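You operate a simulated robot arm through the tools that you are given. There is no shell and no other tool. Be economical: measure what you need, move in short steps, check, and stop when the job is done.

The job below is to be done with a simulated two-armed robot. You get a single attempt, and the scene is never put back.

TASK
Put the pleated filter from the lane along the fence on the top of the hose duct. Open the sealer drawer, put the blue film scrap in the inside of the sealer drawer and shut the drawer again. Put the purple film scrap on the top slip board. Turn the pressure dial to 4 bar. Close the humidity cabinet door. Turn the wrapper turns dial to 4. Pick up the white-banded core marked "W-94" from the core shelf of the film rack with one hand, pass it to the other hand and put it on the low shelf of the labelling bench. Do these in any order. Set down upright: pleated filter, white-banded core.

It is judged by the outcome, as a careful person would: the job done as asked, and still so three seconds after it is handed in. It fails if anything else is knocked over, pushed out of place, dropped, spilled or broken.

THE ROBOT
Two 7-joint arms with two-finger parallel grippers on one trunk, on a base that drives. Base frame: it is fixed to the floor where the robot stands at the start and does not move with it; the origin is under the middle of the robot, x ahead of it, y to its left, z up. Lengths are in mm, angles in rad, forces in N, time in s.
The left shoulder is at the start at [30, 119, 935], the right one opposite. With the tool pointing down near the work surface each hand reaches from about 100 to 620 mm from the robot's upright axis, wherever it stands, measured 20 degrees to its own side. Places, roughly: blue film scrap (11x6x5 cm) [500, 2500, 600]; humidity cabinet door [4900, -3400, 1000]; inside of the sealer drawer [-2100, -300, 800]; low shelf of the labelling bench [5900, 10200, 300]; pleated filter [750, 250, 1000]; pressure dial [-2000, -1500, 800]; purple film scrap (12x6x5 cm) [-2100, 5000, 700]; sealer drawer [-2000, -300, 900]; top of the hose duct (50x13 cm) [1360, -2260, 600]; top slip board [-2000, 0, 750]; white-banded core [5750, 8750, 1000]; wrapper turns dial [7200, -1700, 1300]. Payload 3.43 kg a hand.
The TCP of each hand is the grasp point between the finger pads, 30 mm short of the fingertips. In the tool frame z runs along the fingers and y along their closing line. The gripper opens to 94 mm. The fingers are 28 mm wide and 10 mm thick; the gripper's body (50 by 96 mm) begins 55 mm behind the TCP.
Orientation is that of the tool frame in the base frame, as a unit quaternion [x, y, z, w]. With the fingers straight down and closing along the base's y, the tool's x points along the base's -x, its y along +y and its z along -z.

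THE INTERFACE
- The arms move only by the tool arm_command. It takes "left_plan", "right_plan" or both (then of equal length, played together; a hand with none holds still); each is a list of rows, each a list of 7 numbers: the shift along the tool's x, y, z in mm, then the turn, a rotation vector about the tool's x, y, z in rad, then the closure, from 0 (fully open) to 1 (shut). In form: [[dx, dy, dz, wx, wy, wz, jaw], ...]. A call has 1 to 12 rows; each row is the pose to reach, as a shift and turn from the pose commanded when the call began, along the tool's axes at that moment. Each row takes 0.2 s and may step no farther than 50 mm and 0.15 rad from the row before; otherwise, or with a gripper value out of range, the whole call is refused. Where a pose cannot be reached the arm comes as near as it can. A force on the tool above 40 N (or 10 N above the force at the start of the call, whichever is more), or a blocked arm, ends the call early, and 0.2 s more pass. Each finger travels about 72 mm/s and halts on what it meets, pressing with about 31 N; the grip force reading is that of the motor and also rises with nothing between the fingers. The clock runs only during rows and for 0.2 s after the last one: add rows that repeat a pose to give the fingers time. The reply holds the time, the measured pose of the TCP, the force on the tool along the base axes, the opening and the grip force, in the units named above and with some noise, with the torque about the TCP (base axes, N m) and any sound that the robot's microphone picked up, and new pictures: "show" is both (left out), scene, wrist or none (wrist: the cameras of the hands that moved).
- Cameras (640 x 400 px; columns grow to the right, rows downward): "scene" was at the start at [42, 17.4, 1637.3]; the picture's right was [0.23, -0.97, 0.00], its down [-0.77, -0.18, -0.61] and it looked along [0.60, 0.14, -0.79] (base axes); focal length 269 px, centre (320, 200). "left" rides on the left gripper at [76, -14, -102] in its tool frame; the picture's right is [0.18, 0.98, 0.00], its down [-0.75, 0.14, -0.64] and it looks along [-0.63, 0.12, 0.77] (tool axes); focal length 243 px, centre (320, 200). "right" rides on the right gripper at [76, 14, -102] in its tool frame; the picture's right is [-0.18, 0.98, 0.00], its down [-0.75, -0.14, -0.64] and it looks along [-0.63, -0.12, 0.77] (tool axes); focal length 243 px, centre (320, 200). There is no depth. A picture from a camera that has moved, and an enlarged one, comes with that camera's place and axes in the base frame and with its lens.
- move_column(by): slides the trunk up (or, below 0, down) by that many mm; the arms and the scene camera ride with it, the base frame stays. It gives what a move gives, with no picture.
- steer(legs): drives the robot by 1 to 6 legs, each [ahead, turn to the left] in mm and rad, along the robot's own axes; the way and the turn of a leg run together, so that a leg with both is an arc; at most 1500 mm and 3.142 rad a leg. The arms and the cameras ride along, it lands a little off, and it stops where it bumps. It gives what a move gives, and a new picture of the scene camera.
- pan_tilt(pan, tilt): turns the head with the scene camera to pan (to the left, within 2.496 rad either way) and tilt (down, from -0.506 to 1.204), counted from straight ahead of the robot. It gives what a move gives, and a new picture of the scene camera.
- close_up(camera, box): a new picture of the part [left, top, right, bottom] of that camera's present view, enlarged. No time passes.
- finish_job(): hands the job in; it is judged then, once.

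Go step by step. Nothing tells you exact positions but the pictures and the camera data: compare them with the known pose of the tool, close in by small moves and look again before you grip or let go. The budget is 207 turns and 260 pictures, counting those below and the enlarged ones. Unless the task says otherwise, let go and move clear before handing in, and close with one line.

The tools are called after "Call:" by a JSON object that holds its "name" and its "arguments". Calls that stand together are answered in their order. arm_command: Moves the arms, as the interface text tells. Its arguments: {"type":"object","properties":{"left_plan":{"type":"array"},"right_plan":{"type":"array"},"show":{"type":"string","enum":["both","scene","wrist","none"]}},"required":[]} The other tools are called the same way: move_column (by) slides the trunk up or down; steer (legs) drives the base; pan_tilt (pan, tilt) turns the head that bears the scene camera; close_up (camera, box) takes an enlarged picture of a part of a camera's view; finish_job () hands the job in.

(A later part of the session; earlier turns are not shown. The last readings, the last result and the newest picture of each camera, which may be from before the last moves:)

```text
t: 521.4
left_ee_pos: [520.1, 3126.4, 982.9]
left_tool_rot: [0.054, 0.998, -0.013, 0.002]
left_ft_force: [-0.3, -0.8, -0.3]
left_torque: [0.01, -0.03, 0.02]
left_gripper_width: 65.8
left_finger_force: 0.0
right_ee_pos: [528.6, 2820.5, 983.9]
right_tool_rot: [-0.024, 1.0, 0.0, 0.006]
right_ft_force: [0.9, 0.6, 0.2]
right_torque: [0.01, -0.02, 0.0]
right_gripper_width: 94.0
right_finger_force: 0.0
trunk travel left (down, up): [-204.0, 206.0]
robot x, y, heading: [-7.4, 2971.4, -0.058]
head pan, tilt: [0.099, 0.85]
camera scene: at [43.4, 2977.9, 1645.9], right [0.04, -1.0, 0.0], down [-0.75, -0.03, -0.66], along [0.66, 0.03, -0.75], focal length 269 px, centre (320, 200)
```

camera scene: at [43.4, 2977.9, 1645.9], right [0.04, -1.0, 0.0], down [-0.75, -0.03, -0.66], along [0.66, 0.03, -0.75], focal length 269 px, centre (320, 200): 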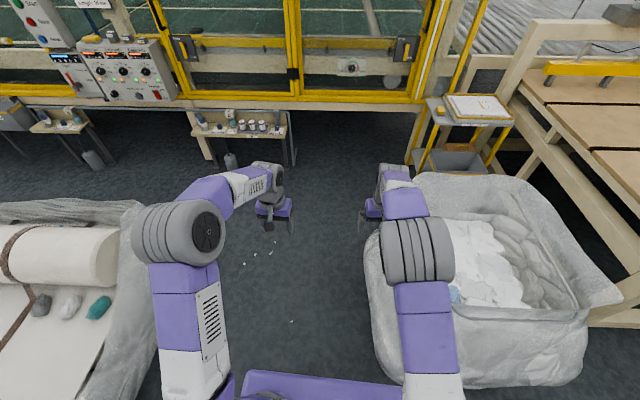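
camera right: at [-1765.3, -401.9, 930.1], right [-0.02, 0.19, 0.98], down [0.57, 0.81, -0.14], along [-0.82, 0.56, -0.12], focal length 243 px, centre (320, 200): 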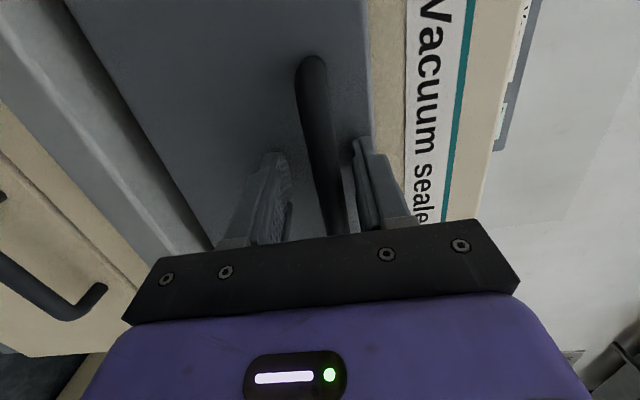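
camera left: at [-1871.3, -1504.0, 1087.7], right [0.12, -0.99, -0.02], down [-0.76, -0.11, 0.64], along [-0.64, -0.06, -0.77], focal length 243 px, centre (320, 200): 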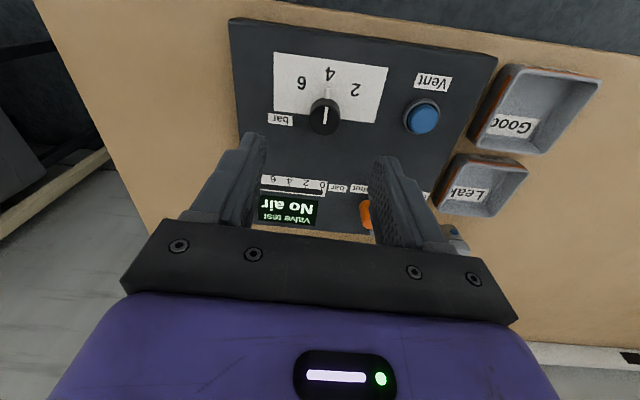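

Blue scrap triangulated at about (511, 2446, 565), inside the bag ~110 mm in from the west rim (rim z≈700). I'll reposition on the west side so the right hand can reach in.

Call:
{"name": "steer", "arguments": {"legs": [[-280, 0], [0, -1.513], [385, 0], [0, 1.571], [150, 0]]}}

Call:
{"name": "pan_tilt", "arguments": {"pan": -0.35, "tilt": 0.95}}

```text
t: 533.8
left_ee_pos: [380.9, 2790.5, 981.5]
left_tool_rot: [0.029, 0.999, -0.013, 0.002]
left_ft_force: [0.8, 0.2, 0.3]
left_torque: [-0.02, 0.02, -0.05]
left_gripper_width: 65.9
left_finger_force: 0.1
right_ee_pos: [403.2, 2488.7, 983.5]
right_tool_rot: [-0.048, 0.999, -0.001, 0.005]
right_ft_force: [0.5, -0.2, 0.0]
right_torque: [-0.02, -0.01, 0.0]
right_gripper_width: 94.0
right_finger_force: 0.0
trunk travel left (down, up): [-204.0, 206.0]
robot x, y, heading: [-138.9, 2614.3, -0.004]
head pan, tilt: [0.099, 0.85]
camera scene: at [-87.6, 2620.6, 1645.8], right [0.09, -1.0, 0.0], down [-0.75, -0.07, -0.66], along [0.66, 0.06, -0.75], focal length 269 px, centre (320, 200)
```

scene: 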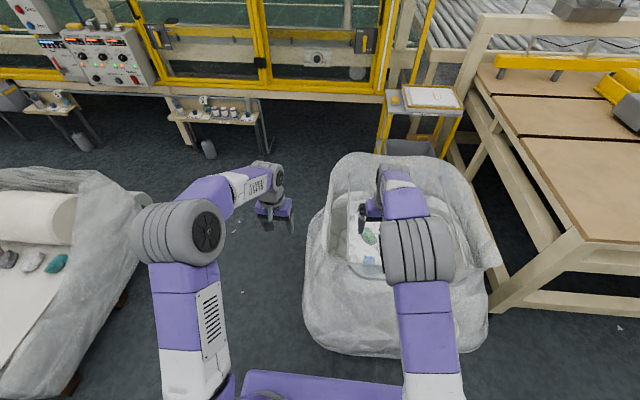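

```text
t: 534.7
left_ee_pos: [379.5, 2791.1, 983.0]
left_tool_rot: [0.03, 0.999, -0.013, 0.002]
left_ft_force: [-0.9, -0.5, -0.5]
left_torque: [-0.01, -0.02, -0.02]
left_gripper_width: 65.8
left_finger_force: 0.0
right_ee_pos: [401.8, 2489.4, 983.5]
right_tool_rot: [-0.047, 0.999, 0.0, 0.006]
right_ft_force: [-1.0, 0.1, 0.1]
right_torque: [0.0, -0.02, 0.02]
right_gripper_width: 94.2
right_finger_force: 0.0
trunk travel left (down, up): [-204.0, 206.0]
robot x, y, heading: [-133.9, 2611.7, -0.01]
head pan, tilt: [-0.351, 0.949]
camera scene: at [-98.6, 2588.0, 1638.4], right [-0.35, -0.94, 0.0], down [-0.76, 0.28, -0.58], along [0.55, -0.2, -0.81], focal length 269 px, centre (320, 200)
```

scene: 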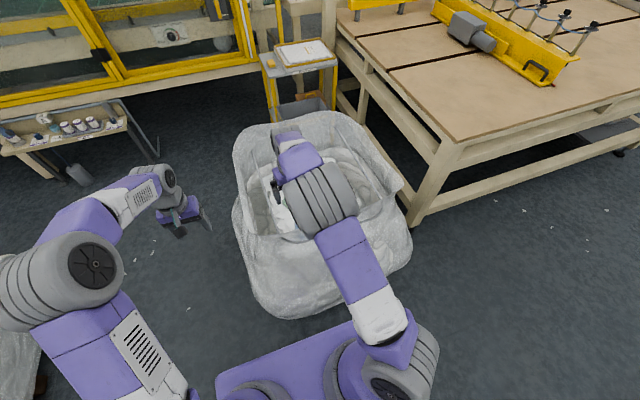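

Blue confirmed at (513, 2450). I'll drive 60 mm nearer, move the right hand over it and look.

Call:
{"name": "steer", "arguments": {"legs": [[60, 0]]}}

Call:
{"name": "arm_command", "arguments": {"right_plan": [[-10, -8, 40, 0, 0, 0, 0], [-20, -16, 80, 0, 0, 0, 0], [-30, -25, 120, 0, 0, 0, 0], [-38, -32, 160, 0, 0, 0, 0], [-38, -32, 160, 0, 0, 0, 0]], "show": "wrist"}}

```text
t: 535.7
left_ee_pos: [441.8, 2790.3, 980.7]
left_tool_rot: [0.03, 0.999, -0.012, 0.001]
left_ft_force: [0.4, 0.8, -0.1]
left_torque: [-0.02, 0.03, -0.01]
left_gripper_width: 66.0
left_finger_force: 0.1
right_ee_pos: [463.8, 2487.2, 982.9]
right_tool_rot: [-0.047, 0.999, 0.0, 0.005]
right_ft_force: [0.4, 0.8, 0.9]
right_torque: [0.0, 0.04, -0.02]
right_gripper_width: 94.0
right_finger_force: 0.1
trunk travel left (down, up): [-204.0, 206.0]
robot x, y, heading: [-71.6, 2613.2, -0.011]
head pan, tilt: [-0.351, 0.949]
camera scene: at [-36.2, 2587.4, 1638.3], right [-0.35, -0.94, 0.0], down [-0.76, 0.29, -0.58], along [0.54, -0.2, -0.81], focal length 269 px, centre (320, 200)
```

scene: 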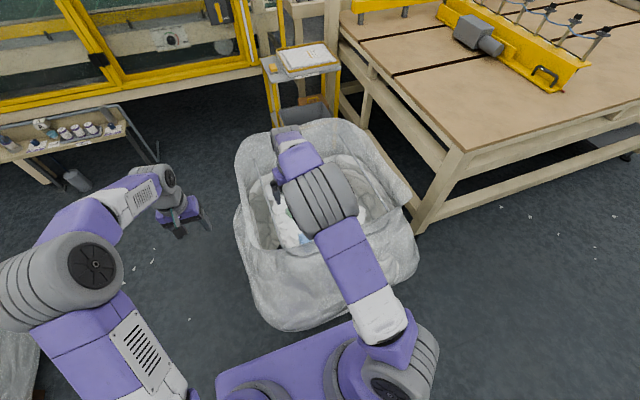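

```text
t: 536.9
left_ee_pos: [441.5, 2790.4, 981.9]
left_tool_rot: [0.029, 0.999, -0.012, 0.001]
left_ft_force: [-0.3, -0.1, 0.9]
left_torque: [-0.03, -0.01, -0.01]
left_gripper_width: 65.9
left_finger_force: 0.1
right_ee_pos: [504.7, 2460.5, 823.0]
right_tool_rot: [-0.047, 0.999, -0.001, 0.005]
right_ft_force: [0.5, 0.3, 0.6]
right_torque: [0.05, -0.05, -0.01]
right_gripper_width: 93.8
right_finger_force: 0.1
trunk travel left (down, up): [-204.0, 206.0]
robot x, y, heading: [-71.9, 2616.5, -0.006]
head pan, tilt: [-0.351, 0.949]
camera right: at [425.3, 2469.3, 924.1], right [0.09, 1.0, 0.0], down [0.76, -0.07, 0.65], along [0.65, -0.06, -0.76], focal length 243 px, centre (320, 200)
```

right: 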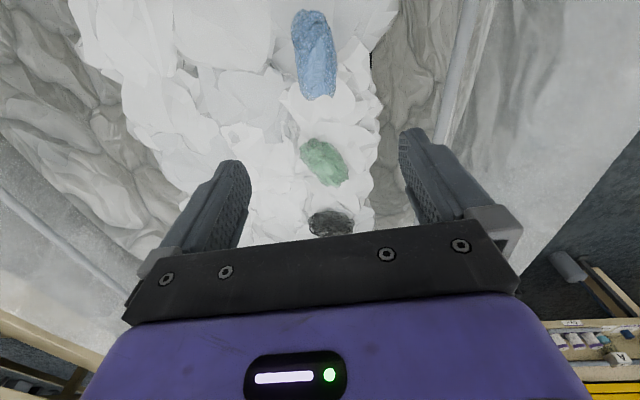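

The blue scrap lies lengthwise between the fingers' closing line. I'll shift back 20 mm, descend partway and re-measure.

Call:
{"name": "arm_command", "arguments": {"right_plan": [[8, -1, 40, 0, 0, 0, 0], [16, -2, 80, 0, 0, 0, 0], [20, -3, 115, 0, 0, 0, 0], [20, -3, 115, 0, 0, 0, 0]], "show": "wrist"}}

```text
t: 537.9
left_ee_pos: [440.9, 2789.0, 981.9]
left_tool_rot: [0.03, 0.999, -0.013, 0.001]
left_ft_force: [-0.2, -0.4, 0.7]
left_torque: [0.02, 0.03, 0.0]
left_gripper_width: 65.7
left_finger_force: 0.0
right_ee_pos: [487.7, 2456.5, 708.3]
right_tool_rot: [-0.048, 0.999, -0.001, 0.006]
right_ft_force: [0.5, 0.3, -0.1]
right_torque: [-0.01, 0.0, -0.03]
right_gripper_width: 94.0
right_finger_force: 0.0
trunk travel left (down, up): [-204.0, 206.0]
robot x, y, heading: [-73.7, 2612.0, -0.007]
head pan, tilt: [-0.351, 0.949]
camera right: at [408.4, 2464.8, 810.0], right [0.09, 1.0, 0.0], down [0.76, -0.07, 0.65], along [0.65, -0.06, -0.76], focal length 243 px, centre (320, 200)
```

right: 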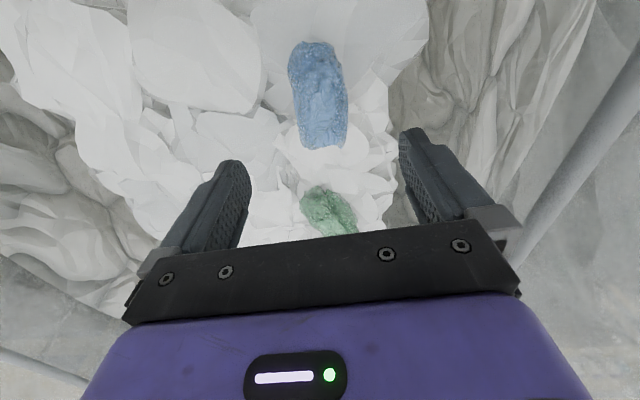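

Scrap centre ≈ (486, 2457, 564): the hand is right above. Descending to grip.

Call:
{"name": "arm_command", "arguments": {"right_plan": [[0, 0, 40, 0, 0, 0, 0], [0, 0, 80, 0, 0, 0, 0], [0, 0, 110, 0, 0, 0, 0], [0, 0, 128, 0, 0, 0, 0], [0, 0, 128, 0, 0, 0, 0]], "show": "wrist"}}

```text
t: 539.1
left_ee_pos: [441.4, 2790.0, 982.2]
left_tool_rot: [0.029, 1.0, -0.013, 0.002]
left_ft_force: [-0.7, -0.2, 0.8]
left_torque: [0.01, -0.02, -0.03]
left_gripper_width: 66.0
left_finger_force: 0.1
right_ee_pos: [487.6, 2452.8, 580.2]
right_tool_rot: [-0.047, 0.999, -0.001, 0.006]
right_ft_force: [-0.3, 0.9, 0.8]
right_torque: [-0.01, 0.0, -0.02]
right_gripper_width: 94.0
right_finger_force: 0.1
trunk travel left (down, up): [-204.0, 206.0]
robot x, y, heading: [-72.8, 2614.9, -0.007]
head pan, tilt: [-0.351, 0.949]
camera right: at [409.9, 2461.5, 682.6], right [0.09, 1.0, 0.0], down [0.76, -0.07, 0.65], along [0.65, -0.06, -0.76], focal length 243 px, centre (320, 200)
```

right: 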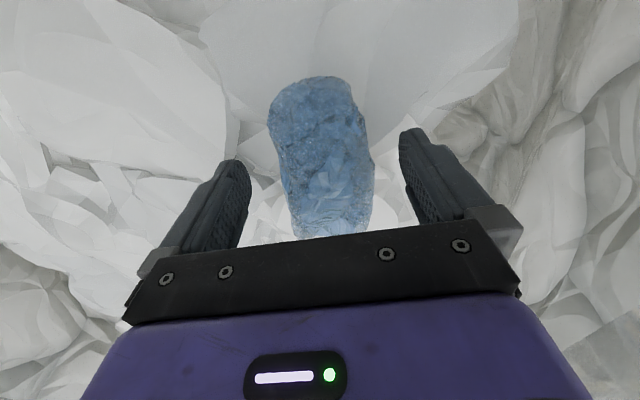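

Lower 15 mm more, close and lift.

Call:
{"name": "arm_command", "arguments": {"right_plan": [[0, 0, 10, 0, 0, 0, 0], [0, 0, 17, 0, 0, 0, 0], [0, 0, 17, 0, 0, 0, 0.3], [0, 0, 17, 0, 0, 0, 0.6], [0, 0, 17, 0, 0, 0, 0.7], [0, 0, 17, 0, 0, 0, 0.7], [0, 0, 0, 0, 0, 0, 0.7], [0, 0, -45, 0, 0, 0, 0.7], [0, 0, -90, 0, 0, 0, 0.7], [0, 0, -135, 0, 0, 0, 0.7]], "show": "wrist"}}

```text
t: 539.7
left_ee_pos: [440.3, 2790.5, 981.1]
left_tool_rot: [0.03, 0.999, -0.012, 0.002]
left_ft_force: [0.1, 0.1, -0.1]
left_torque: [0.0, 0.05, -0.02]
left_gripper_width: 65.7
left_finger_force: 0.2
right_ee_pos: [492.3, 2456.0, 570.1]
right_tool_rot: [-0.048, 0.999, 0.001, 0.007]
right_ft_force: [-8.3, 1.8, 26.1]
right_torque: [0.31, 0.63, 0.08]
right_gripper_width: 72.6
right_finger_force: 5.8
trunk travel left (down, up): [-204.0, 206.0]
robot x, y, heading: [-75.9, 2607.2, -0.008]
head pan, tilt: [-0.351, 0.949]
stopped in row 3 (right hand): the force on the tool passed its limit at 48 N (the readings are from after the stop); the commanded pose is now the measured one
camera right: at [413.8, 2463.8, 671.7], right [0.09, 1.0, 0.0], down [0.75, -0.07, 0.65], along [0.65, -0.06, -0.76], focal length 243 px, centre (320, 200)
```

right: 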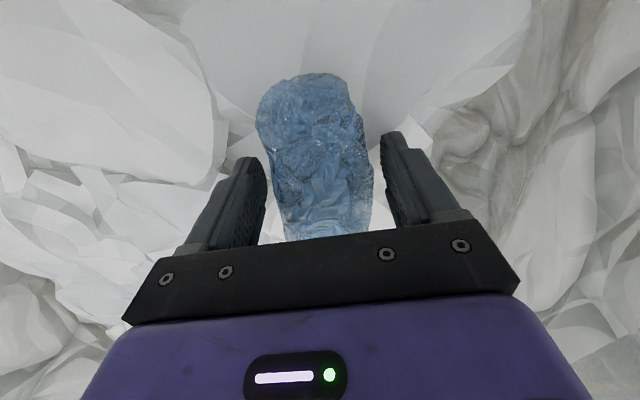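

The tips touched the foam. I'll raise 4 mm, close here and lift.

Call:
{"name": "arm_command", "arguments": {"right_plan": [[0, 0, -4, 0, 0, 0, 0.3], [0, 0, -4, 0, 0, 0, 0.5], [0, 0, -4, 0, 0, 0, 0.7], [0, 0, -4, 0, 0, 0, 0.7], [0, 0, -40, 0, 0, 0, 0.7], [0, 0, -85, 0, 0, 0, 0.7], [0, 0, -130, 0, 0, 0, 0.7], [0, 0, -175, 0, 0, 0, 0.7]], "show": "wrist"}}

```text
t: 541.5
left_ee_pos: [441.0, 2790.7, 981.7]
left_tool_rot: [0.029, 0.999, -0.012, 0.001]
left_ft_force: [-0.6, 1.0, 0.2]
left_torque: [-0.02, 0.02, -0.01]
left_gripper_width: 65.7
left_finger_force: 0.0
right_ee_pos: [488.1, 2456.1, 743.9]
right_tool_rot: [-0.048, 0.999, 0.001, 0.006]
right_ft_force: [0.0, 0.0, -0.7]
right_torque: [0.02, 0.02, 0.04]
right_gripper_width: 55.5
right_finger_force: 31.1
trunk travel left (down, up): [-204.0, 206.0]
robot x, y, heading: [-78.9, 2612.1, -0.012]
head pan, tilt: [-0.351, 0.949]
camera right: at [409.4, 2464.1, 845.5], right [0.09, 1.0, 0.0], down [0.76, -0.07, 0.65], along [0.65, -0.06, -0.76], focal length 243 px, centre (320, 200)
```

right: 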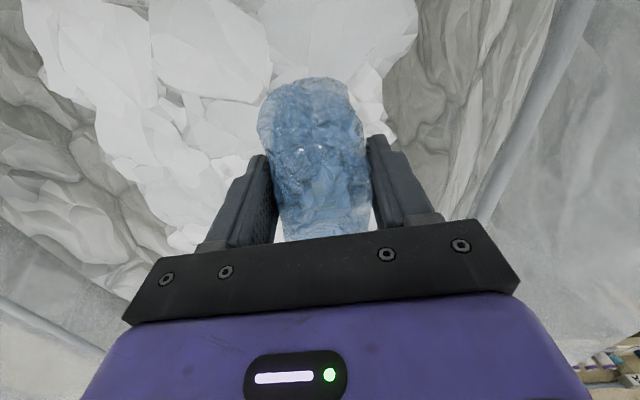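

Blue scrap is gripped. I'll raise it to a travel pose, back off, and go to the purple scrap near (−2100, 5000).

Call:
{"name": "arm_command", "arguments": {"right_plan": [[5, 0, -45, 0, 0, 0, 0.7], [15, 0, -90, 0, 0, 0, 0.7], [30, 0, -135, 0, 0, 0, 0.7], [45, 0, -180, 0, 0, 0, 0.7], [60, 0, -216, 0, 0, 0, 0.7]], "show": "none"}}

Call:
{"name": "steer", "arguments": {"legs": [[-350, 0], [0, 1.987], [1500, 0], [420, 0]]}}

Call:
{"name": "pan_tilt", "arguments": {"pan": 0.7, "tilt": 0.45}}

```text
t: 542.7
left_ee_pos: [440.3, 2789.7, 982.3]
left_tool_rot: [0.029, 1.0, -0.012, 0.001]
left_ft_force: [-0.2, 0.4, -0.3]
left_torque: [0.0, -0.01, 0.02]
left_gripper_width: 65.8
left_finger_force: 0.0
right_ee_pos: [426.1, 2446.2, 958.9]
right_tool_rot: [-0.048, 0.999, 0.001, 0.005]
right_ft_force: [-0.2, 0.4, -1.1]
right_torque: [0.04, 0.0, 0.03]
right_gripper_width: 55.6
right_finger_force: 31.3
trunk travel left (down, up): [-204.0, 206.0]
robot x, y, heading: [-77.7, 2612.6, -0.01]
head pan, tilt: [-0.351, 0.949]
```

```text
t: 559.0
left_ee_pos: [-1557.0, 4784.8, 981.8]
left_tool_rot: [0.822, -0.57, 0.005, -0.011]
left_ft_force: [-0.8, -0.2, -0.1]
left_torque: [0.01, 0.0, -0.02]
left_gripper_width: 65.7
left_finger_force: 0.1
right_ee_pos: [-1238.7, 4912.0, 958.6]
right_tool_rot: [0.864, -0.504, -0.004, -0.002]
right_ft_force: [0.3, 0.2, -0.2]
right_torque: [0.01, 0.01, -0.04]
right_gripper_width: 55.3
right_finger_force: 30.7
trunk travel left (down, up): [-204.0, 206.0]
robot x, y, heading: [-1185.8, 4386.6, 1.981]
head pan, tilt: [-0.351, 0.949]
camera scene: at [-1178.7, 4431.0, 1638.4], right [1.0, 0.06, 0.0], down [0.05, -0.81, -0.58], along [-0.03, 0.58, -0.81], focal length 269 px, centre (320, 200)
```

scene: 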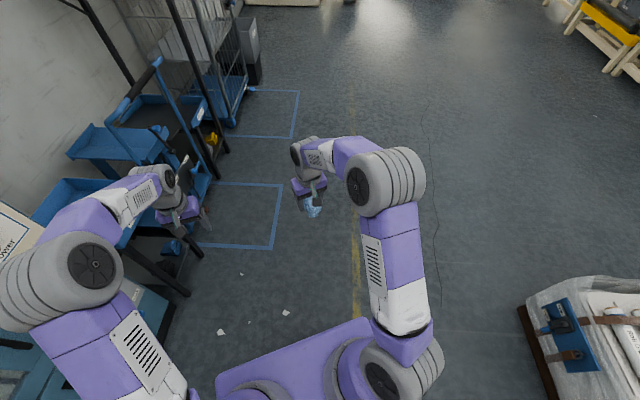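

```text
t: 560.2
left_ee_pos: [-1556.5, 4784.3, 982.0]
left_tool_rot: [0.822, -0.569, 0.005, -0.011]
left_ft_force: [0.7, -0.9, 0.5]
left_torque: [0.02, 0.02, 0.0]
left_gripper_width: 65.7
left_finger_force: 0.1
right_ee_pos: [-1238.2, 4911.6, 958.8]
right_tool_rot: [0.864, -0.504, -0.004, -0.003]
right_ft_force: [1.0, -0.2, 0.3]
right_torque: [0.02, 0.03, -0.03]
right_gripper_width: 55.1
right_finger_force: 30.8
trunk travel left (down, up): [-204.0, 206.0]
robot x, y, heading: [-1187.1, 4389.2, 1.982]
head pan, tilt: [0.7, 0.45]
camera scene: at [-1256.3, 4398.6, 1680.3], right [0.44, 0.9, 0.0], down [0.39, -0.19, -0.9], along [-0.81, 0.4, -0.44], focal length 269 px, centre (320, 200)
```

scene: 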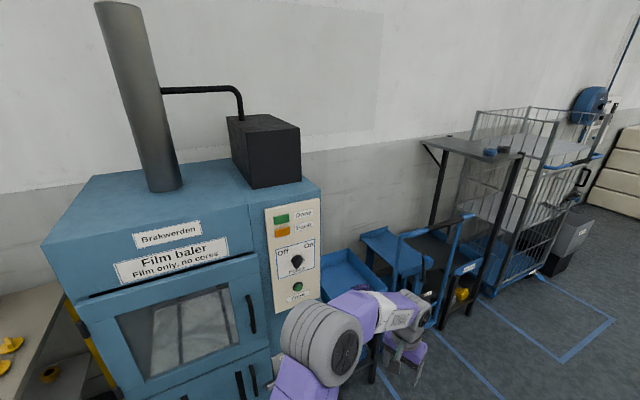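

The purple scrap should be in the blue tray beside the film baler. I'll drive round to face it.

Call:
{"name": "steer", "arguments": {"legs": [[0, -0.41], [560, 0], [0, 1.571]]}}

Call:
{"name": "pan_tilt", "arguments": {"pan": 0.0, "tilt": 0.6}}

```text
t: 568.5
left_ee_pos: [-1695.2, 4727.7, 981.5]
left_tool_rot: [1.0, -0.006, -0.002, -0.011]
left_ft_force: [0.2, -0.1, -0.3]
left_torque: [-0.01, -0.02, -0.02]
left_gripper_width: 65.8
left_finger_force: 0.1
right_ee_pos: [-1698.1, 5071.7, 958.7]
right_tool_rot: [0.997, 0.072, -0.005, -0.001]
right_ft_force: [0.2, 0.2, 1.1]
right_torque: [-0.01, -0.02, 0.02]
right_gripper_width: 55.5
right_finger_force: 30.9
trunk travel left (down, up): [-204.0, 206.0]
robot x, y, heading: [-1185.4, 4926.8, -3.102]
head pan, tilt: [0.7, 0.45]
camera scene: at [-1226.3, 4870.5, 1680.3], right [-0.67, 0.74, 0.0], down [0.32, 0.29, -0.9], along [-0.66, -0.61, -0.44], focal length 269 px, centre (320, 200)
```

scene: 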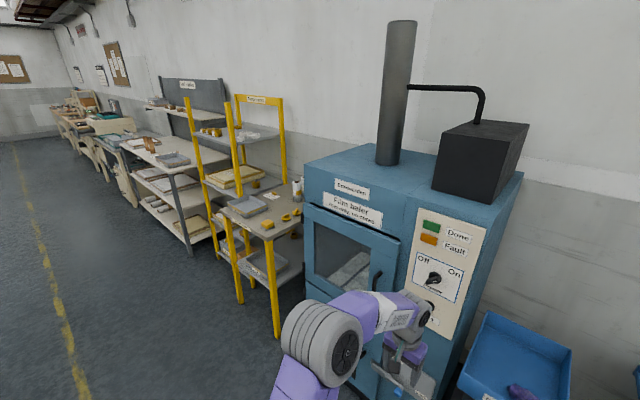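

```text
t: 569.6
left_ee_pos: [-1695.2, 4729.3, 982.2]
left_tool_rot: [1.0, -0.005, -0.001, -0.012]
left_ft_force: [-0.2, 0.4, 0.5]
left_torque: [0.0, 0.01, -0.02]
left_gripper_width: 65.8
left_finger_force: 0.0
right_ee_pos: [-1697.3, 5073.0, 958.9]
right_tool_rot: [0.997, 0.072, -0.005, 0.0]
right_ft_force: [0.5, -1.1, -1.0]
right_torque: [0.03, -0.02, -0.02]
right_gripper_width: 55.4
right_finger_force: 30.7
trunk travel left (down, up): [-204.0, 206.0]
robot x, y, heading: [-1187.4, 4934.1, -3.102]
head pan, tilt: [0.0, 0.6]
camera scene: at [-1246.8, 4929.0, 1666.8], right [-0.04, 1.0, 0.0], down [0.56, 0.02, -0.83], along [-0.82, -0.03, -0.56], focal length 269 px, centre (320, 200)
```

scene: 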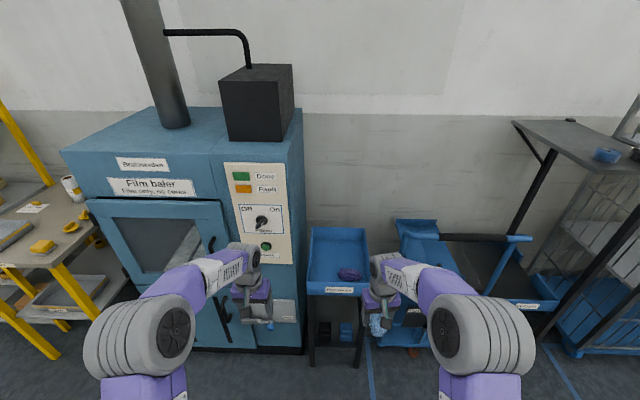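

Purple scrap is at about (−2078, 5022, 700) in the blue tray. I'll shift the robot north so the left hand lines up, and pull the right hand back.

Call:
{"name": "arm_command", "arguments": {"right_plan": [[40, 0, -10, 0, 0, 0, 0.7], [80, 0, -20, 0, 0, 0, 0.7], [120, 0, -30, 0, 0, 0, 0.7], [150, 0, -40, 0, 0, 0, 0.7]], "show": "none"}}

Call:
{"name": "steer", "arguments": {"legs": [[0, -1.61], [160, 0], [0, 1.571], [270, 0]]}}

Call:
{"name": "arm_command", "arguments": {"left_plan": [[-8, -35, 0, 0, 0, 0, 0.2], [-15, -70, 0, 0, 0, 0, 0], [-25, -105, 10, 0, 0, 0, 0], [-35, -140, 40, 0, 0, 0, 0], [-45, -150, 80, 0, 0, 0, 0], [-45, -150, 80, 0, 0, 0, 0]], "show": "wrist"}}

```text
t: 570.6
left_ee_pos: [-1694.3, 4729.9, 982.8]
left_tool_rot: [1.0, -0.005, -0.002, -0.013]
left_ft_force: [0.9, 0.6, -0.2]
left_torque: [-0.03, 0.03, 0.0]
left_gripper_width: 65.5
left_finger_force: 0.1
right_ee_pos: [-1548.5, 5095.9, 997.0]
right_tool_rot: [0.997, 0.072, -0.007, 0.001]
right_ft_force: [0.5, -0.2, 0.0]
right_torque: [0.0, -0.01, -0.03]
right_gripper_width: 55.3
right_finger_force: 31.4
trunk travel left (down, up): [-204.0, 206.0]
robot x, y, heading: [-1187.2, 4931.3, -3.096]
head pan, tilt: [0.0, 0.6]
```

```text
t: 581.2
left_ee_pos: [-1976.1, 4906.8, 981.6]
left_tool_rot: [1.0, -0.022, -0.001, -0.012]
left_ft_force: [-0.2, 0.5, 0.0]
left_torque: [0.03, -0.01, 0.01]
left_gripper_width: 65.7
left_finger_force: 0.0
right_ee_pos: [-1816.4, 5270.0, 996.0]
right_tool_rot: [0.998, 0.056, -0.005, 0.001]
right_ft_force: [-0.3, 1.2, -0.6]
right_torque: [-0.02, -0.01, 0.02]
right_gripper_width: 55.2
right_finger_force: 31.2
trunk travel left (down, up): [-204.0, 206.0]
robot x, y, heading: [-1457.7, 5091.5, -3.136]
head pan, tilt: [0.0, 0.6]
camera scene: at [-1521.9, 5092.9, 1666.8], right [-0.01, 1.0, 0.0], down [0.57, 0.0, -0.82], along [-0.82, -0.01, -0.57], focal length 269 px, centre (320, 200)
```

scene: 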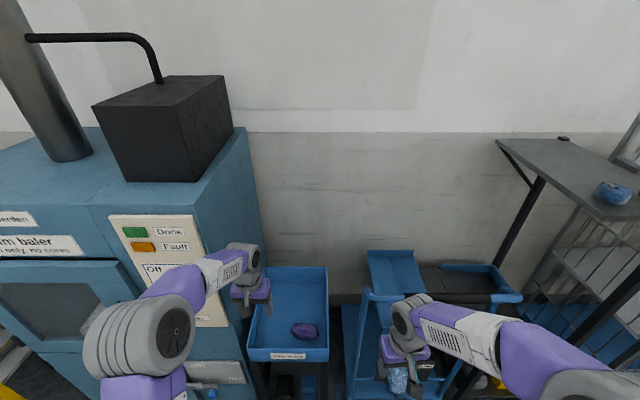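

```text
t: 582.6
left_ee_pos: [-2013.1, 5065.8, 905.5]
left_tool_rot: [1.0, -0.022, -0.001, -0.012]
left_ft_force: [0.0, -0.8, 0.2]
left_torque: [0.04, 0.02, -0.02]
left_gripper_width: 93.9
left_finger_force: 0.1
right_ee_pos: [-1815.3, 5268.1, 996.1]
right_tool_rot: [0.998, 0.056, -0.006, 0.0]
right_ft_force: [0.2, 0.7, -0.3]
right_torque: [0.01, -0.02, 0.02]
right_gripper_width: 55.1
right_finger_force: 30.8
trunk travel left (down, up): [-204.0, 206.0]
robot x, y, heading: [-1464.8, 5092.9, -3.137]
head pan, tilt: [0.0, 0.6]
camera left: at [-1935.3, 5072.6, 1008.9], right [0.14, -0.99, -0.02], down [-0.76, -0.12, 0.64], along [-0.64, -0.07, -0.77], focal length 243 px, centre (320, 200)
```

left: 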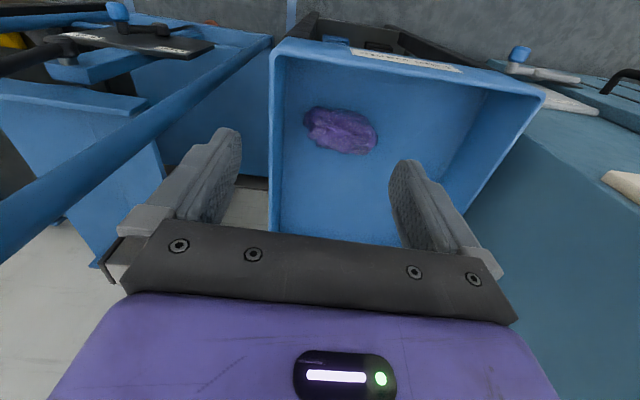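

Purple at ≈(−2073, 5030, 688), its long axis along y, so I need to yaw the hand ~67°. Drive 55 mm closer, then rotate and descend partway.

Call:
{"name": "steer", "arguments": {"legs": [[55, 0]]}}

Call:
{"name": "arm_command", "arguments": {"left_plan": [[0, 6, 8, 0, 0, -0.14, 0], [-1, 12, 16, 0, 0, -0.28, 0], [-2, 18, 24, 0, 0, -0.42, 0], [-3, 24, 32, 0, 0, -0.56, 0.1], [-4, 30, 40, 0, 0, -0.7, 0.15], [-5, 36, 50, 0, 0, -0.84, 0.15], [-5, 38, 60, 0, 0, -0.98, 0.15], [-5, 38, 70, 0, 0, -1.12, 0.15], [-5, 38, 80, 0, 0, -1.17, 0.15], [-5, 38, 80, 0, 0, -1.17, 0.15]], "show": "wrist"}}

```text
t: 583.5
left_ee_pos: [-2068.7, 5062.8, 904.6]
left_tool_rot: [1.0, -0.021, 0.0, -0.012]
left_ft_force: [-0.1, -0.2, -0.9]
left_torque: [-0.02, 0.02, 0.0]
left_gripper_width: 94.2
left_finger_force: 0.0
right_ee_pos: [-1873.1, 5267.6, 996.0]
right_tool_rot: [0.998, 0.056, -0.004, 0.0]
right_ft_force: [-0.5, -0.4, -0.7]
right_torque: [0.01, -0.04, 0.0]
right_gripper_width: 55.2
right_finger_force: 31.0
trunk travel left (down, up): [-204.0, 206.0]
robot x, y, heading: [-1515.8, 5094.0, -3.135]
head pan, tilt: [0.0, 0.6]
camera scene: at [-1578.0, 5092.5, 1666.7], right [-0.01, 1.0, 0.0], down [0.57, 0.0, -0.82], along [-0.82, -0.01, -0.57], focal length 269 px, centre (320, 200)
```

scene: 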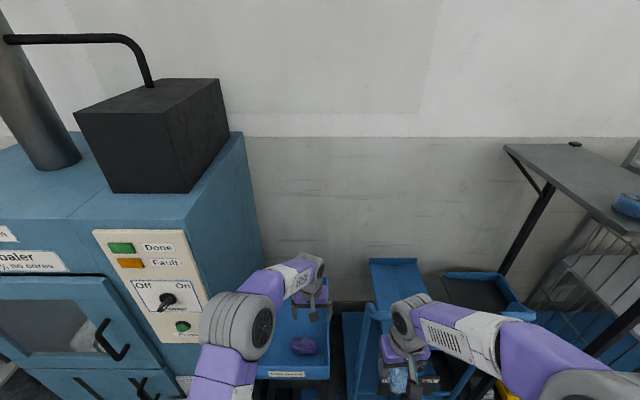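

```text
t: 585.7
left_ee_pos: [-2075.4, 5026.9, 825.7]
left_tool_rot: [0.845, 0.535, 0.005, -0.011]
left_ft_force: [-0.4, 0.6, -0.1]
left_torque: [-0.03, -0.04, -0.02]
left_gripper_width: 80.0
left_finger_force: 0.1
right_ee_pos: [-1872.4, 5268.6, 997.1]
right_tool_rot: [0.998, 0.056, -0.005, 0.0]
right_ft_force: [0.3, -0.2, -1.2]
right_torque: [0.0, 0.0, 0.03]
right_gripper_width: 55.4
right_finger_force: 30.5
trunk travel left (down, up): [-204.0, 206.0]
robot x, y, heading: [-1512.5, 5094.2, -3.132]
head pan, tilt: [0.0, 0.6]
camera left: at [-2054.7, 5098.4, 930.9], right [0.97, -0.25, -0.01], down [-0.19, -0.76, 0.62], along [-0.17, -0.6, -0.78], focal length 243 px, centre (320, 200)
```

left: 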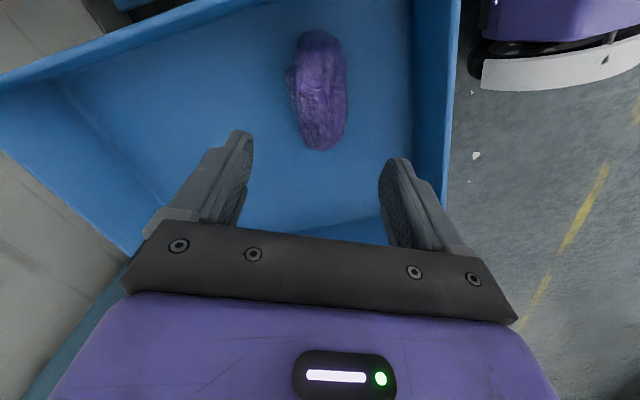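

Aligned. Descending to grip the purple scrap.

Call:
{"name": "arm_command", "arguments": {"left_plan": [[5, -2, 35, 0, 0, 0, 0.15], [11, -5, 70, 0, 0, 0, 0.15], [11, -5, 100, 0, 0, 0, 0.15], [11, -5, 118, 0, 0, 0, 0.15], [11, -5, 118, 0, 0, 0, 0.15]], "show": "wrist"}}

```text
t: 586.9
left_ee_pos: [-2075.4, 5041.6, 707.3]
left_tool_rot: [0.845, 0.534, 0.006, -0.012]
left_ft_force: [0.0, -0.5, -0.5]
left_torque: [0.01, -0.05, -0.02]
left_gripper_width: 79.7
left_finger_force: 0.1
right_ee_pos: [-1870.5, 5267.2, 996.8]
right_tool_rot: [0.998, 0.056, -0.005, 0.0]
right_ft_force: [-0.7, 0.2, -0.1]
right_torque: [-0.01, 0.02, 0.0]
right_gripper_width: 55.2
right_finger_force: 31.1
trunk travel left (down, up): [-204.0, 206.0]
robot x, y, heading: [-1514.2, 5090.4, -3.138]
head pan, tilt: [0.0, 0.6]
camera left: at [-2054.5, 5114.2, 813.4], right [0.97, -0.25, -0.01], down [-0.19, -0.76, 0.62], along [-0.17, -0.6, -0.78], focal length 243 px, centre (320, 200)
```

left: 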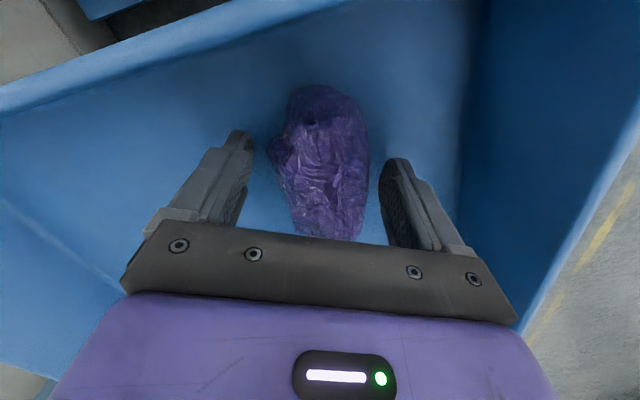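

Lower 9 mm, close and lift.

Call:
{"name": "arm_command", "arguments": {"left_plan": [[0, 0, 5, 0, 0, 0, 0.15], [0, 0, 9, 0, 0, 0, 0.15], [0, 0, 9, 0, 0, 0, 0.4], [0, 0, 9, 0, 0, 0, 0.7], [0, 0, 9, 0, 0, 0, 0.7], [0, 0, 5, 0, 0, 0, 0.7], [0, 0, -40, 0, 0, 0, 0.7], [0, 0, -85, 0, 0, 0, 0.7], [0, 0, -130, 0, 0, 0, 0.7], [0, 0, -175, 0, 0, 0, 0.7]], "show": "wrist"}}

```text
t: 589.1
left_ee_pos: [-2073.6, 5036.9, 883.8]
left_tool_rot: [0.845, 0.534, 0.006, -0.011]
left_ft_force: [0.1, 0.3, -0.1]
left_torque: [0.0, -0.01, -0.02]
left_gripper_width: 56.1
left_finger_force: 30.9
right_ee_pos: [-1871.3, 5268.2, 997.6]
right_tool_rot: [0.998, 0.056, -0.005, 0.0]
right_ft_force: [-0.2, -0.3, -0.9]
right_torque: [0.01, -0.06, -0.01]
right_gripper_width: 55.3
right_finger_force: 30.6
trunk travel left (down, up): [-204.0, 206.0]
robot x, y, heading: [-1518.6, 5089.5, -3.133]
head pan, tilt: [0.0, 0.6]
camera left: at [-2053.3, 5109.6, 987.9], right [0.97, -0.25, -0.01], down [-0.19, -0.76, 0.62], along [-0.16, -0.6, -0.78], focal length 243 px, centre (320, 200)
```

left: 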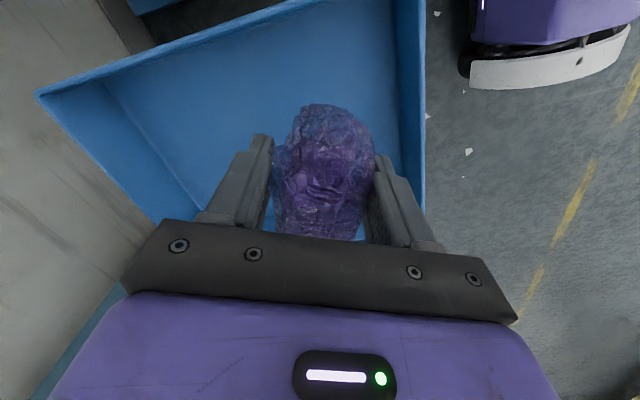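

Purple scrap gripped. Raising and retracting, then driving back south to the pack bench.

Call:
{"name": "arm_command", "arguments": {"left_plan": [[10, 20, -30, 0, 0, 0, 0.7], [20, 40, -60, 0, 0, 0, 0.7], [32, 65, -85, 0, 0, 0, 0.7], [42, 88, -95, 0, 0, 0, 0.7], [51, 108, -95, 0, 0, 0, 0.7]], "show": "none"}}

Call:
{"name": "steer", "arguments": {"legs": [[-400, 0], [0, 1.565], [1500, 0], [1500, 0], [1500, 0], [330, 0]]}}

Call:
{"name": "steer", "arguments": {"legs": [[0, -1.571]]}}

```text
t: 590.3
left_ee_pos: [-1954.5, 5035.5, 977.1]
left_tool_rot: [0.845, 0.535, 0.005, -0.011]
left_ft_force: [0.8, -0.5, 0.1]
left_torque: [0.03, -0.02, 0.02]
left_gripper_width: 55.8
left_finger_force: 31.1
right_ee_pos: [-1871.2, 5268.4, 996.9]
right_tool_rot: [0.998, 0.056, -0.004, 0.0]
right_ft_force: [0.1, -0.5, -1.4]
right_torque: [0.0, -0.02, 0.03]
right_gripper_width: 55.1
right_finger_force: 31.0
trunk travel left (down, up): [-204.0, 206.0]
robot x, y, heading: [-1515.6, 5091.2, -3.129]
head pan, tilt: [0.0, 0.6]
```

```text
t: 619.2
left_ee_pos: [-953.0, -124.7, 976.8]
left_tool_rot: [0.209, 0.978, -0.004, -0.011]
left_ft_force: [-0.5, 0.2, -0.6]
left_torque: [0.01, 0.0, 0.04]
left_gripper_width: 54.2
left_finger_force: 31.1
right_ee_pos: [-1187.1, -46.3, 996.6]
right_tool_rot: [0.657, 0.754, -0.003, 0.004]
right_ft_force: [0.1, -0.3, 0.2]
right_torque: [0.03, 0.01, 0.0]
right_gripper_width: 54.7
right_finger_force: 30.7
trunk travel left (down, up): [-204.0, 206.0]
robot x, y, heading: [-1016.6, 315.7, -1.54]
head pan, tilt: [0.0, 0.6]
camera scene: at [-1019.0, 254.1, 1666.8], right [-1.0, -0.03, 0.0], down [-0.02, 0.57, -0.82], along [0.03, -0.82, -0.57], focal length 269 px, centre (320, 200)
```

scene: 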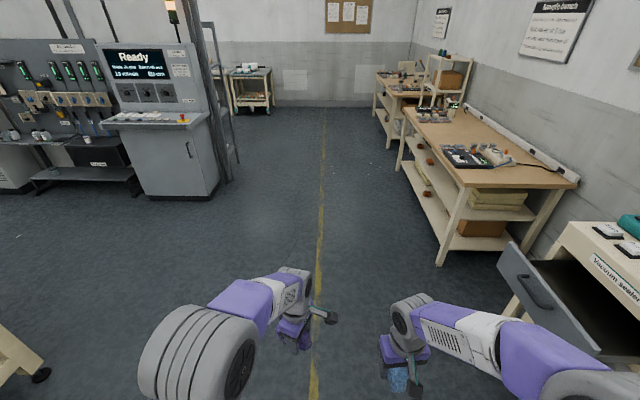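

```text
t: 623.5
left_ee_pos: [-1458.2, 247.1, 976.1]
left_tool_rot: [0.839, 0.544, 0.006, -0.011]
left_ft_force: [-1.2, -0.1, 0.3]
left_torque: [0.02, -0.03, -0.01]
left_gripper_width: 54.1
left_finger_force: 31.2
right_ee_pos: [-1378.4, 481.6, 997.3]
right_tool_rot: [0.998, 0.066, -0.006, 0.001]
right_ft_force: [0.2, 0.2, -0.1]
right_torque: [0.02, -0.01, 0.02]
right_gripper_width: 54.3
right_finger_force: 31.3
trunk travel left (down, up): [-204.0, 206.0]
robot x, y, heading: [-1021.2, 312.8, -3.11]
head pan, tilt: [0.0, 0.6]
camera scene: at [-1079.2, 311.9, 1666.8], right [-0.03, 1.0, 0.0], down [0.56, 0.02, -0.83], along [-0.82, -0.03, -0.56], focal length 269 px, centre (320, 200)
```

scene: 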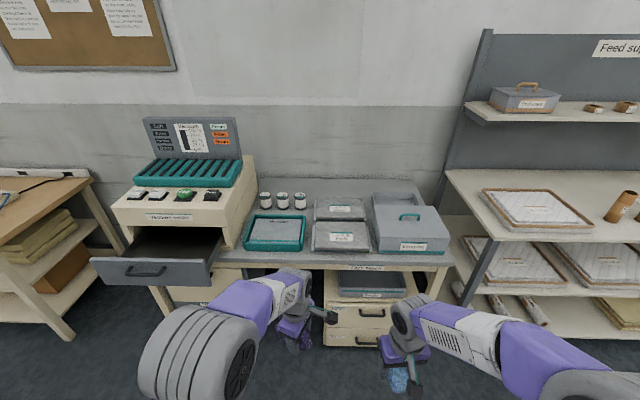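

The slip board is at about (−2011, 78, 846). Driving up to the bench.

Call:
{"name": "steer", "arguments": {"legs": [[0, -0.03], [430, 0]]}}

```text
t: 626.5
left_ee_pos: [-1886.7, 256.0, 978.2]
left_tool_rot: [0.846, 0.533, 0.006, -0.011]
left_ft_force: [-0.3, -0.4, -1.0]
left_torque: [-0.02, -0.02, -0.01]
left_gripper_width: 53.8
left_finger_force: 31.0
right_ee_pos: [-1801.4, 488.6, 995.8]
right_tool_rot: [0.999, 0.053, -0.005, 0.0]
right_ft_force: [1.0, -0.3, -0.2]
right_torque: [0.0, -0.01, -0.01]
right_gripper_width: 54.8
right_finger_force: 31.4
trunk travel left (down, up): [-204.0, 206.0]
robot x, y, heading: [-1446.6, 309.0, -3.141]
head pan, tilt: [0.0, 0.6]
camera scene: at [-1507.3, 312.2, 1666.8], right [0.0, 1.0, 0.0], down [0.57, 0.0, -0.82], along [-0.82, 0.0, -0.57], focal length 269 px, centre (320, 200)
```

scene: 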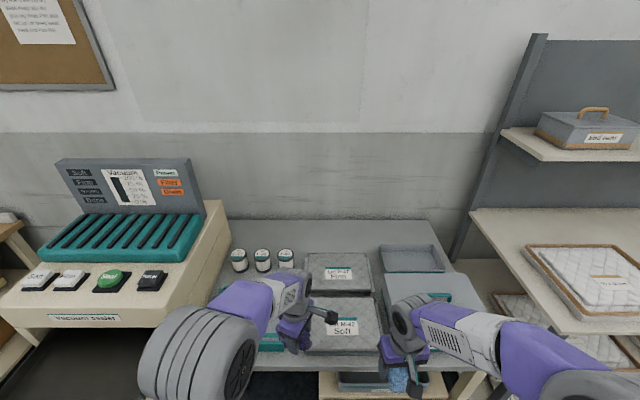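

Call:
{"name": "arm_command", "arguments": {"left_plan": [[-43, -7, -5, 0, 0, 0, 0.7], [-86, -14, -5, 0, 0, 0, 0.7], [-129, -21, -5, 0, 0, 0, 0.7], [-172, -28, 0, 0, 0, 0, 0.7], [-214, -35, 15, 0, 0, 0, 0.7], [-214, -35, 25, 0, 0, 0, 0.7]], "show": "both"}}

```text
t: 627.9
left_ee_pos: [-2009.6, 80.3, 948.5]
left_tool_rot: [0.847, 0.532, 0.005, -0.012]
left_ft_force: [-0.5, 0.0, -0.3]
left_torque: [0.04, -0.05, -0.01]
left_gripper_width: 54.0
left_finger_force: 30.5
right_ee_pos: [-1801.0, 489.5, 996.5]
right_tool_rot: [0.999, 0.054, -0.005, 0.0]
right_ft_force: [0.2, -0.3, -1.1]
right_torque: [0.01, 0.0, -0.01]
right_gripper_width: 54.5
right_finger_force: 31.3
trunk travel left (down, up): [-204.0, 206.0]
robot x, y, heading: [-1443.9, 308.4, -3.143]
head pan, tilt: [0.0, 0.6]
camera scene: at [-1505.8, 312.8, 1666.8], right [0.0, 1.0, 0.0], down [0.56, 0.0, -0.83], along [-0.83, 0.0, -0.56], focal length 269 px, centre (320, 200)
camera left: at [-1989.8, 152.2, 1053.7], right [0.97, -0.26, -0.01], down [-0.2, -0.76, 0.62], along [-0.17, -0.6, -0.78], focal length 243 px, centre (320, 200)
```

scene: 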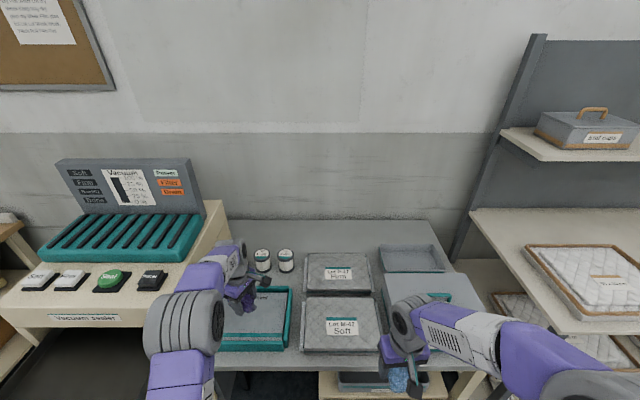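
left: 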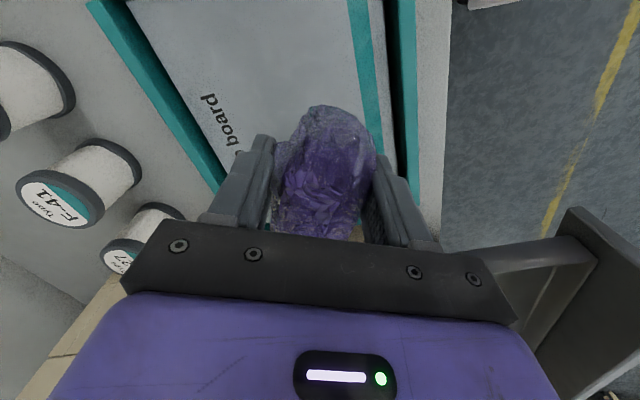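

The hand is over the board. I'll shift slightly inward, lower to just above the board and check force.

Call:
{"name": "arm_command", "arguments": {"left_plan": [[7, -9, 20, 0, 0, 0, 0.7], [14, -18, 40, 0, 0, 0, 0.7], [14, -18, 55, 0, 0, 0, 0.7], [14, -18, 60, 0, 0, 0, 0.7], [14, -18, 64, 0, 0, 0, 0.7]], "show": "wrist"}}

```text
t: 629.1
left_ee_pos: [-2021.7, 101.6, 884.1]
left_tool_rot: [0.846, 0.533, 0.005, -0.011]
left_ft_force: [-0.2, 0.1, -0.7]
left_torque: [0.0, -0.02, -0.01]
left_gripper_width: 54.0
left_finger_force: 31.5
right_ee_pos: [-1801.0, 487.9, 996.5]
right_tool_rot: [0.999, 0.054, -0.006, 0.001]
right_ft_force: [0.1, -0.1, 0.3]
right_torque: [0.03, 0.03, -0.01]
right_gripper_width: 54.6
right_finger_force: 30.7
trunk travel left (down, up): [-204.0, 206.0]
robot x, y, heading: [-1448.7, 309.9, -3.138]
head pan, tilt: [0.0, 0.6]
camera left: at [-2001.0, 173.1, 989.0], right [0.97, -0.26, -0.01], down [-0.2, -0.76, 0.62], along [-0.17, -0.6, -0.78], focal length 243 px, centre (320, 200)
```

left: 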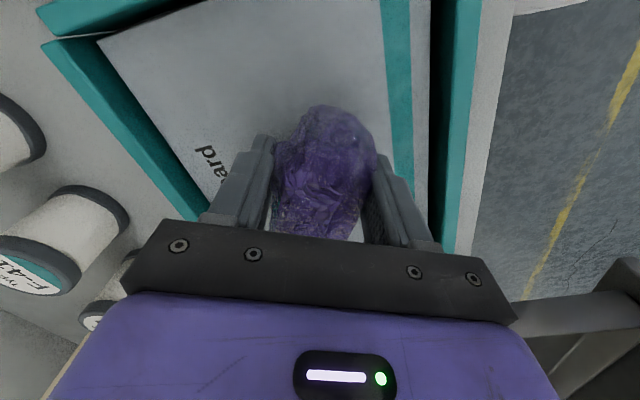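

Call:
{"name": "arm_command", "arguments": {"left_plan": [[0, 0, 3, 0, 0, 0, 0.7], [0, 0, 6, 0, 0, 0, 0.7], [0, 0, 9, 0, 0, 0, 0.7], [0, 0, 12, 0, 0, 0, 0.7]], "show": "none"}}

```text
t: 630.1
left_ee_pos: [-2020.9, 100.9, 871.6]
left_tool_rot: [0.846, 0.533, 0.006, -0.011]
left_ft_force: [-0.2, -0.3, -0.7]
left_torque: [0.02, -0.01, 0.01]
left_gripper_width: 53.8
left_finger_force: 30.6
right_ee_pos: [-1801.7, 489.1, 996.0]
right_tool_rot: [0.999, 0.054, -0.006, 0.0]
right_ft_force: [0.2, 0.5, -0.2]
right_torque: [-0.01, 0.04, -0.01]
right_gripper_width: 54.6
right_finger_force: 31.1
trunk travel left (down, up): [-204.0, 206.0]
robot x, y, heading: [-1448.9, 310.7, -3.137]
head pan, tilt: [0.0, 0.6]
```

Call:
{"name": "arm_command", "arguments": {"left_plan": [[0, 0, 4, 0, 0, 0, 0.7], [0, 0, 8, 0, 0, 0, 0.7], [0, 0, 11, 0, 0, 0, 0.7], [0, 0, 14, 0, 0, 0, 0.7], [0, 0, 17, 0, 0, 0, 0.7]], "show": "wrist"}}

```text
t: 631.2
left_ee_pos: [-2024.7, 101.8, 865.9]
left_tool_rot: [0.846, 0.533, 0.0, -0.014]
left_ft_force: [4.8, -0.5, 17.3]
left_torque: [0.17, -0.25, -0.06]
left_gripper_width: 54.0
left_finger_force: 30.7
right_ee_pos: [-1800.9, 489.3, 996.5]
right_tool_rot: [0.999, 0.054, -0.005, 0.001]
right_ft_force: [-0.3, -0.4, -0.6]
right_torque: [-0.01, -0.03, 0.0]
right_gripper_width: 54.3
right_finger_force: 30.5
trunk travel left (down, up): [-204.0, 206.0]
robot x, y, heading: [-1447.5, 313.0, -3.132]
head pan, tilt: [0.0, 0.6]
stopped in row 5 (left hand): the force on the tool passed its limit at 44 N (the readings are from after the stop); the commanded pose is now the measured one
camera left: at [-2002.4, 173.7, 969.8], right [0.97, -0.26, -0.02], down [-0.19, -0.76, 0.63], along [-0.18, -0.6, -0.78], focal length 243 px, centre (320, 200)
```

left: 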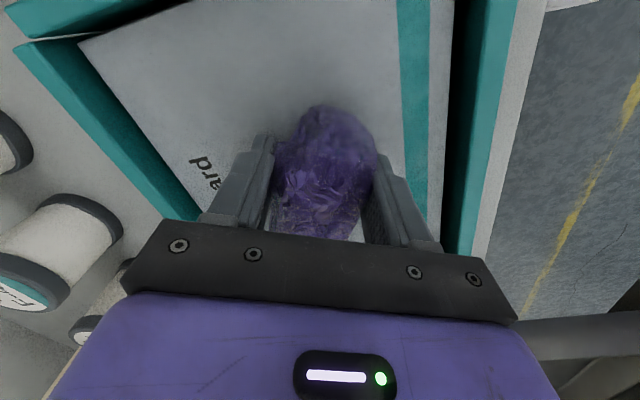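

Contact with the board. Easing up 3 mm, opening moderately and lifting.

Call:
{"name": "arm_command", "arguments": {"left_plan": [[0, 0, -3, 0, 0, 0, 0.7], [0, 0, -3, 0, 0, 0, 0.35], [0, 0, -3, 0, 0, 0, 0.2], [0, 0, -3, 0, 0, 0, 0.2], [0, 0, -40, 0, 0, 0, 0.2], [0, 0, -85, 0, 0, 0, 0.2], [0, 0, -130, 0, 0, 0, 0.2]], "show": "wrist"}}

```text
t: 632.8
left_ee_pos: [-2019.8, 98.1, 991.3]
left_tool_rot: [0.846, 0.533, 0.002, -0.012]
left_ft_force: [0.6, -0.5, -0.4]
left_torque: [-0.01, 0.01, -0.01]
left_gripper_width: 75.3
left_finger_force: 0.0
right_ee_pos: [-1800.2, 489.2, 997.0]
right_tool_rot: [0.999, 0.054, -0.005, 0.001]
right_ft_force: [-0.7, 0.6, -0.6]
right_torque: [0.02, 0.04, 0.01]
right_gripper_width: 54.7
right_finger_force: 30.9
trunk travel left (down, up): [-204.0, 206.0]
robot x, y, heading: [-1449.6, 312.1, -3.142]
head pan, tilt: [0.0, 0.6]
camera left: at [-1998.1, 169.9, 1095.9], right [0.97, -0.26, -0.02], down [-0.19, -0.76, 0.63], along [-0.18, -0.6, -0.78], focal length 243 px, centre (320, 200)
```

left: 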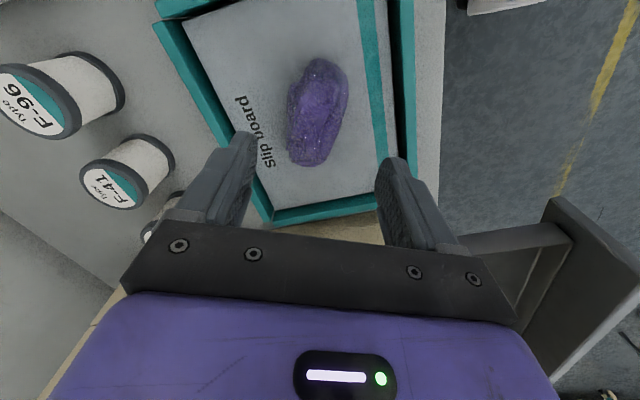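

The purple scrap lies on the slip board. Now back off and bring the blue scrap to the open drawer.

Call:
{"name": "arm_command", "arguments": {"left_plan": [[10, 20, -20, 0, 0, 0, 0.2], [22, 45, -40, 0, 0, 0, 0.2], [34, 70, -50, 0, 0, 0, 0.2], [46, 95, -50, 0, 0, 0, 0.2], [56, 118, -50, 0, 0, 0, 0.2]], "show": "none"}}

Call:
{"name": "steer", "arguments": {"legs": [[-400, 0], [0, 1.571], [810, 0], [0, -1.571], [150, 0]]}}

```text
t: 634.0
left_ee_pos: [-1890.4, 95.9, 1040.5]
left_tool_rot: [0.846, 0.534, 0.0, -0.015]
left_ft_force: [0.5, 0.9, -0.3]
left_torque: [0.01, 0.03, 0.02]
left_gripper_width: 75.2
left_finger_force: 0.1
right_ee_pos: [-1801.1, 488.9, 997.5]
right_tool_rot: [0.999, 0.054, -0.006, 0.0]
right_ft_force: [-1.0, -0.3, 0.4]
right_torque: [-0.04, -0.01, 0.02]
right_gripper_width: 54.3
right_finger_force: 30.9
trunk travel left (down, up): [-204.0, 206.0]
robot x, y, heading: [-1448.3, 312.9, -3.133]
head pan, tilt: [0.0, 0.6]
```

```text
t: 649.0
left_ee_pos: [-1652.1, -755.7, 1040.2]
left_tool_rot: [0.84, 0.542, 0.0, -0.014]
left_ft_force: [0.0, 0.6, -0.3]
left_torque: [-0.05, 0.0, -0.03]
left_gripper_width: 75.1
left_finger_force: 0.1
right_ee_pos: [-1569.7, -361.4, 996.1]
right_tool_rot: [0.998, 0.064, -0.005, 0.001]
right_ft_force: [-0.2, 0.6, -0.9]
right_torque: [0.01, -0.02, 0.06]
right_gripper_width: 54.3
right_finger_force: 31.2
trunk travel left (down, up): [-204.0, 206.0]
robot x, y, heading: [-1212.7, -532.9, -3.113]
head pan, tilt: [0.0, 0.6]
camera scene: at [-1272.9, -532.6, 1666.7], right [-0.03, 1.0, 0.0], down [0.57, 0.01, -0.82], along [-0.82, -0.02, -0.57], focal length 269 px, centre (320, 200)
```

scene: 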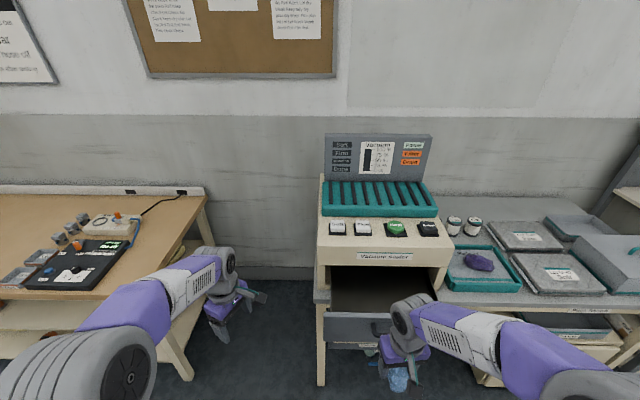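

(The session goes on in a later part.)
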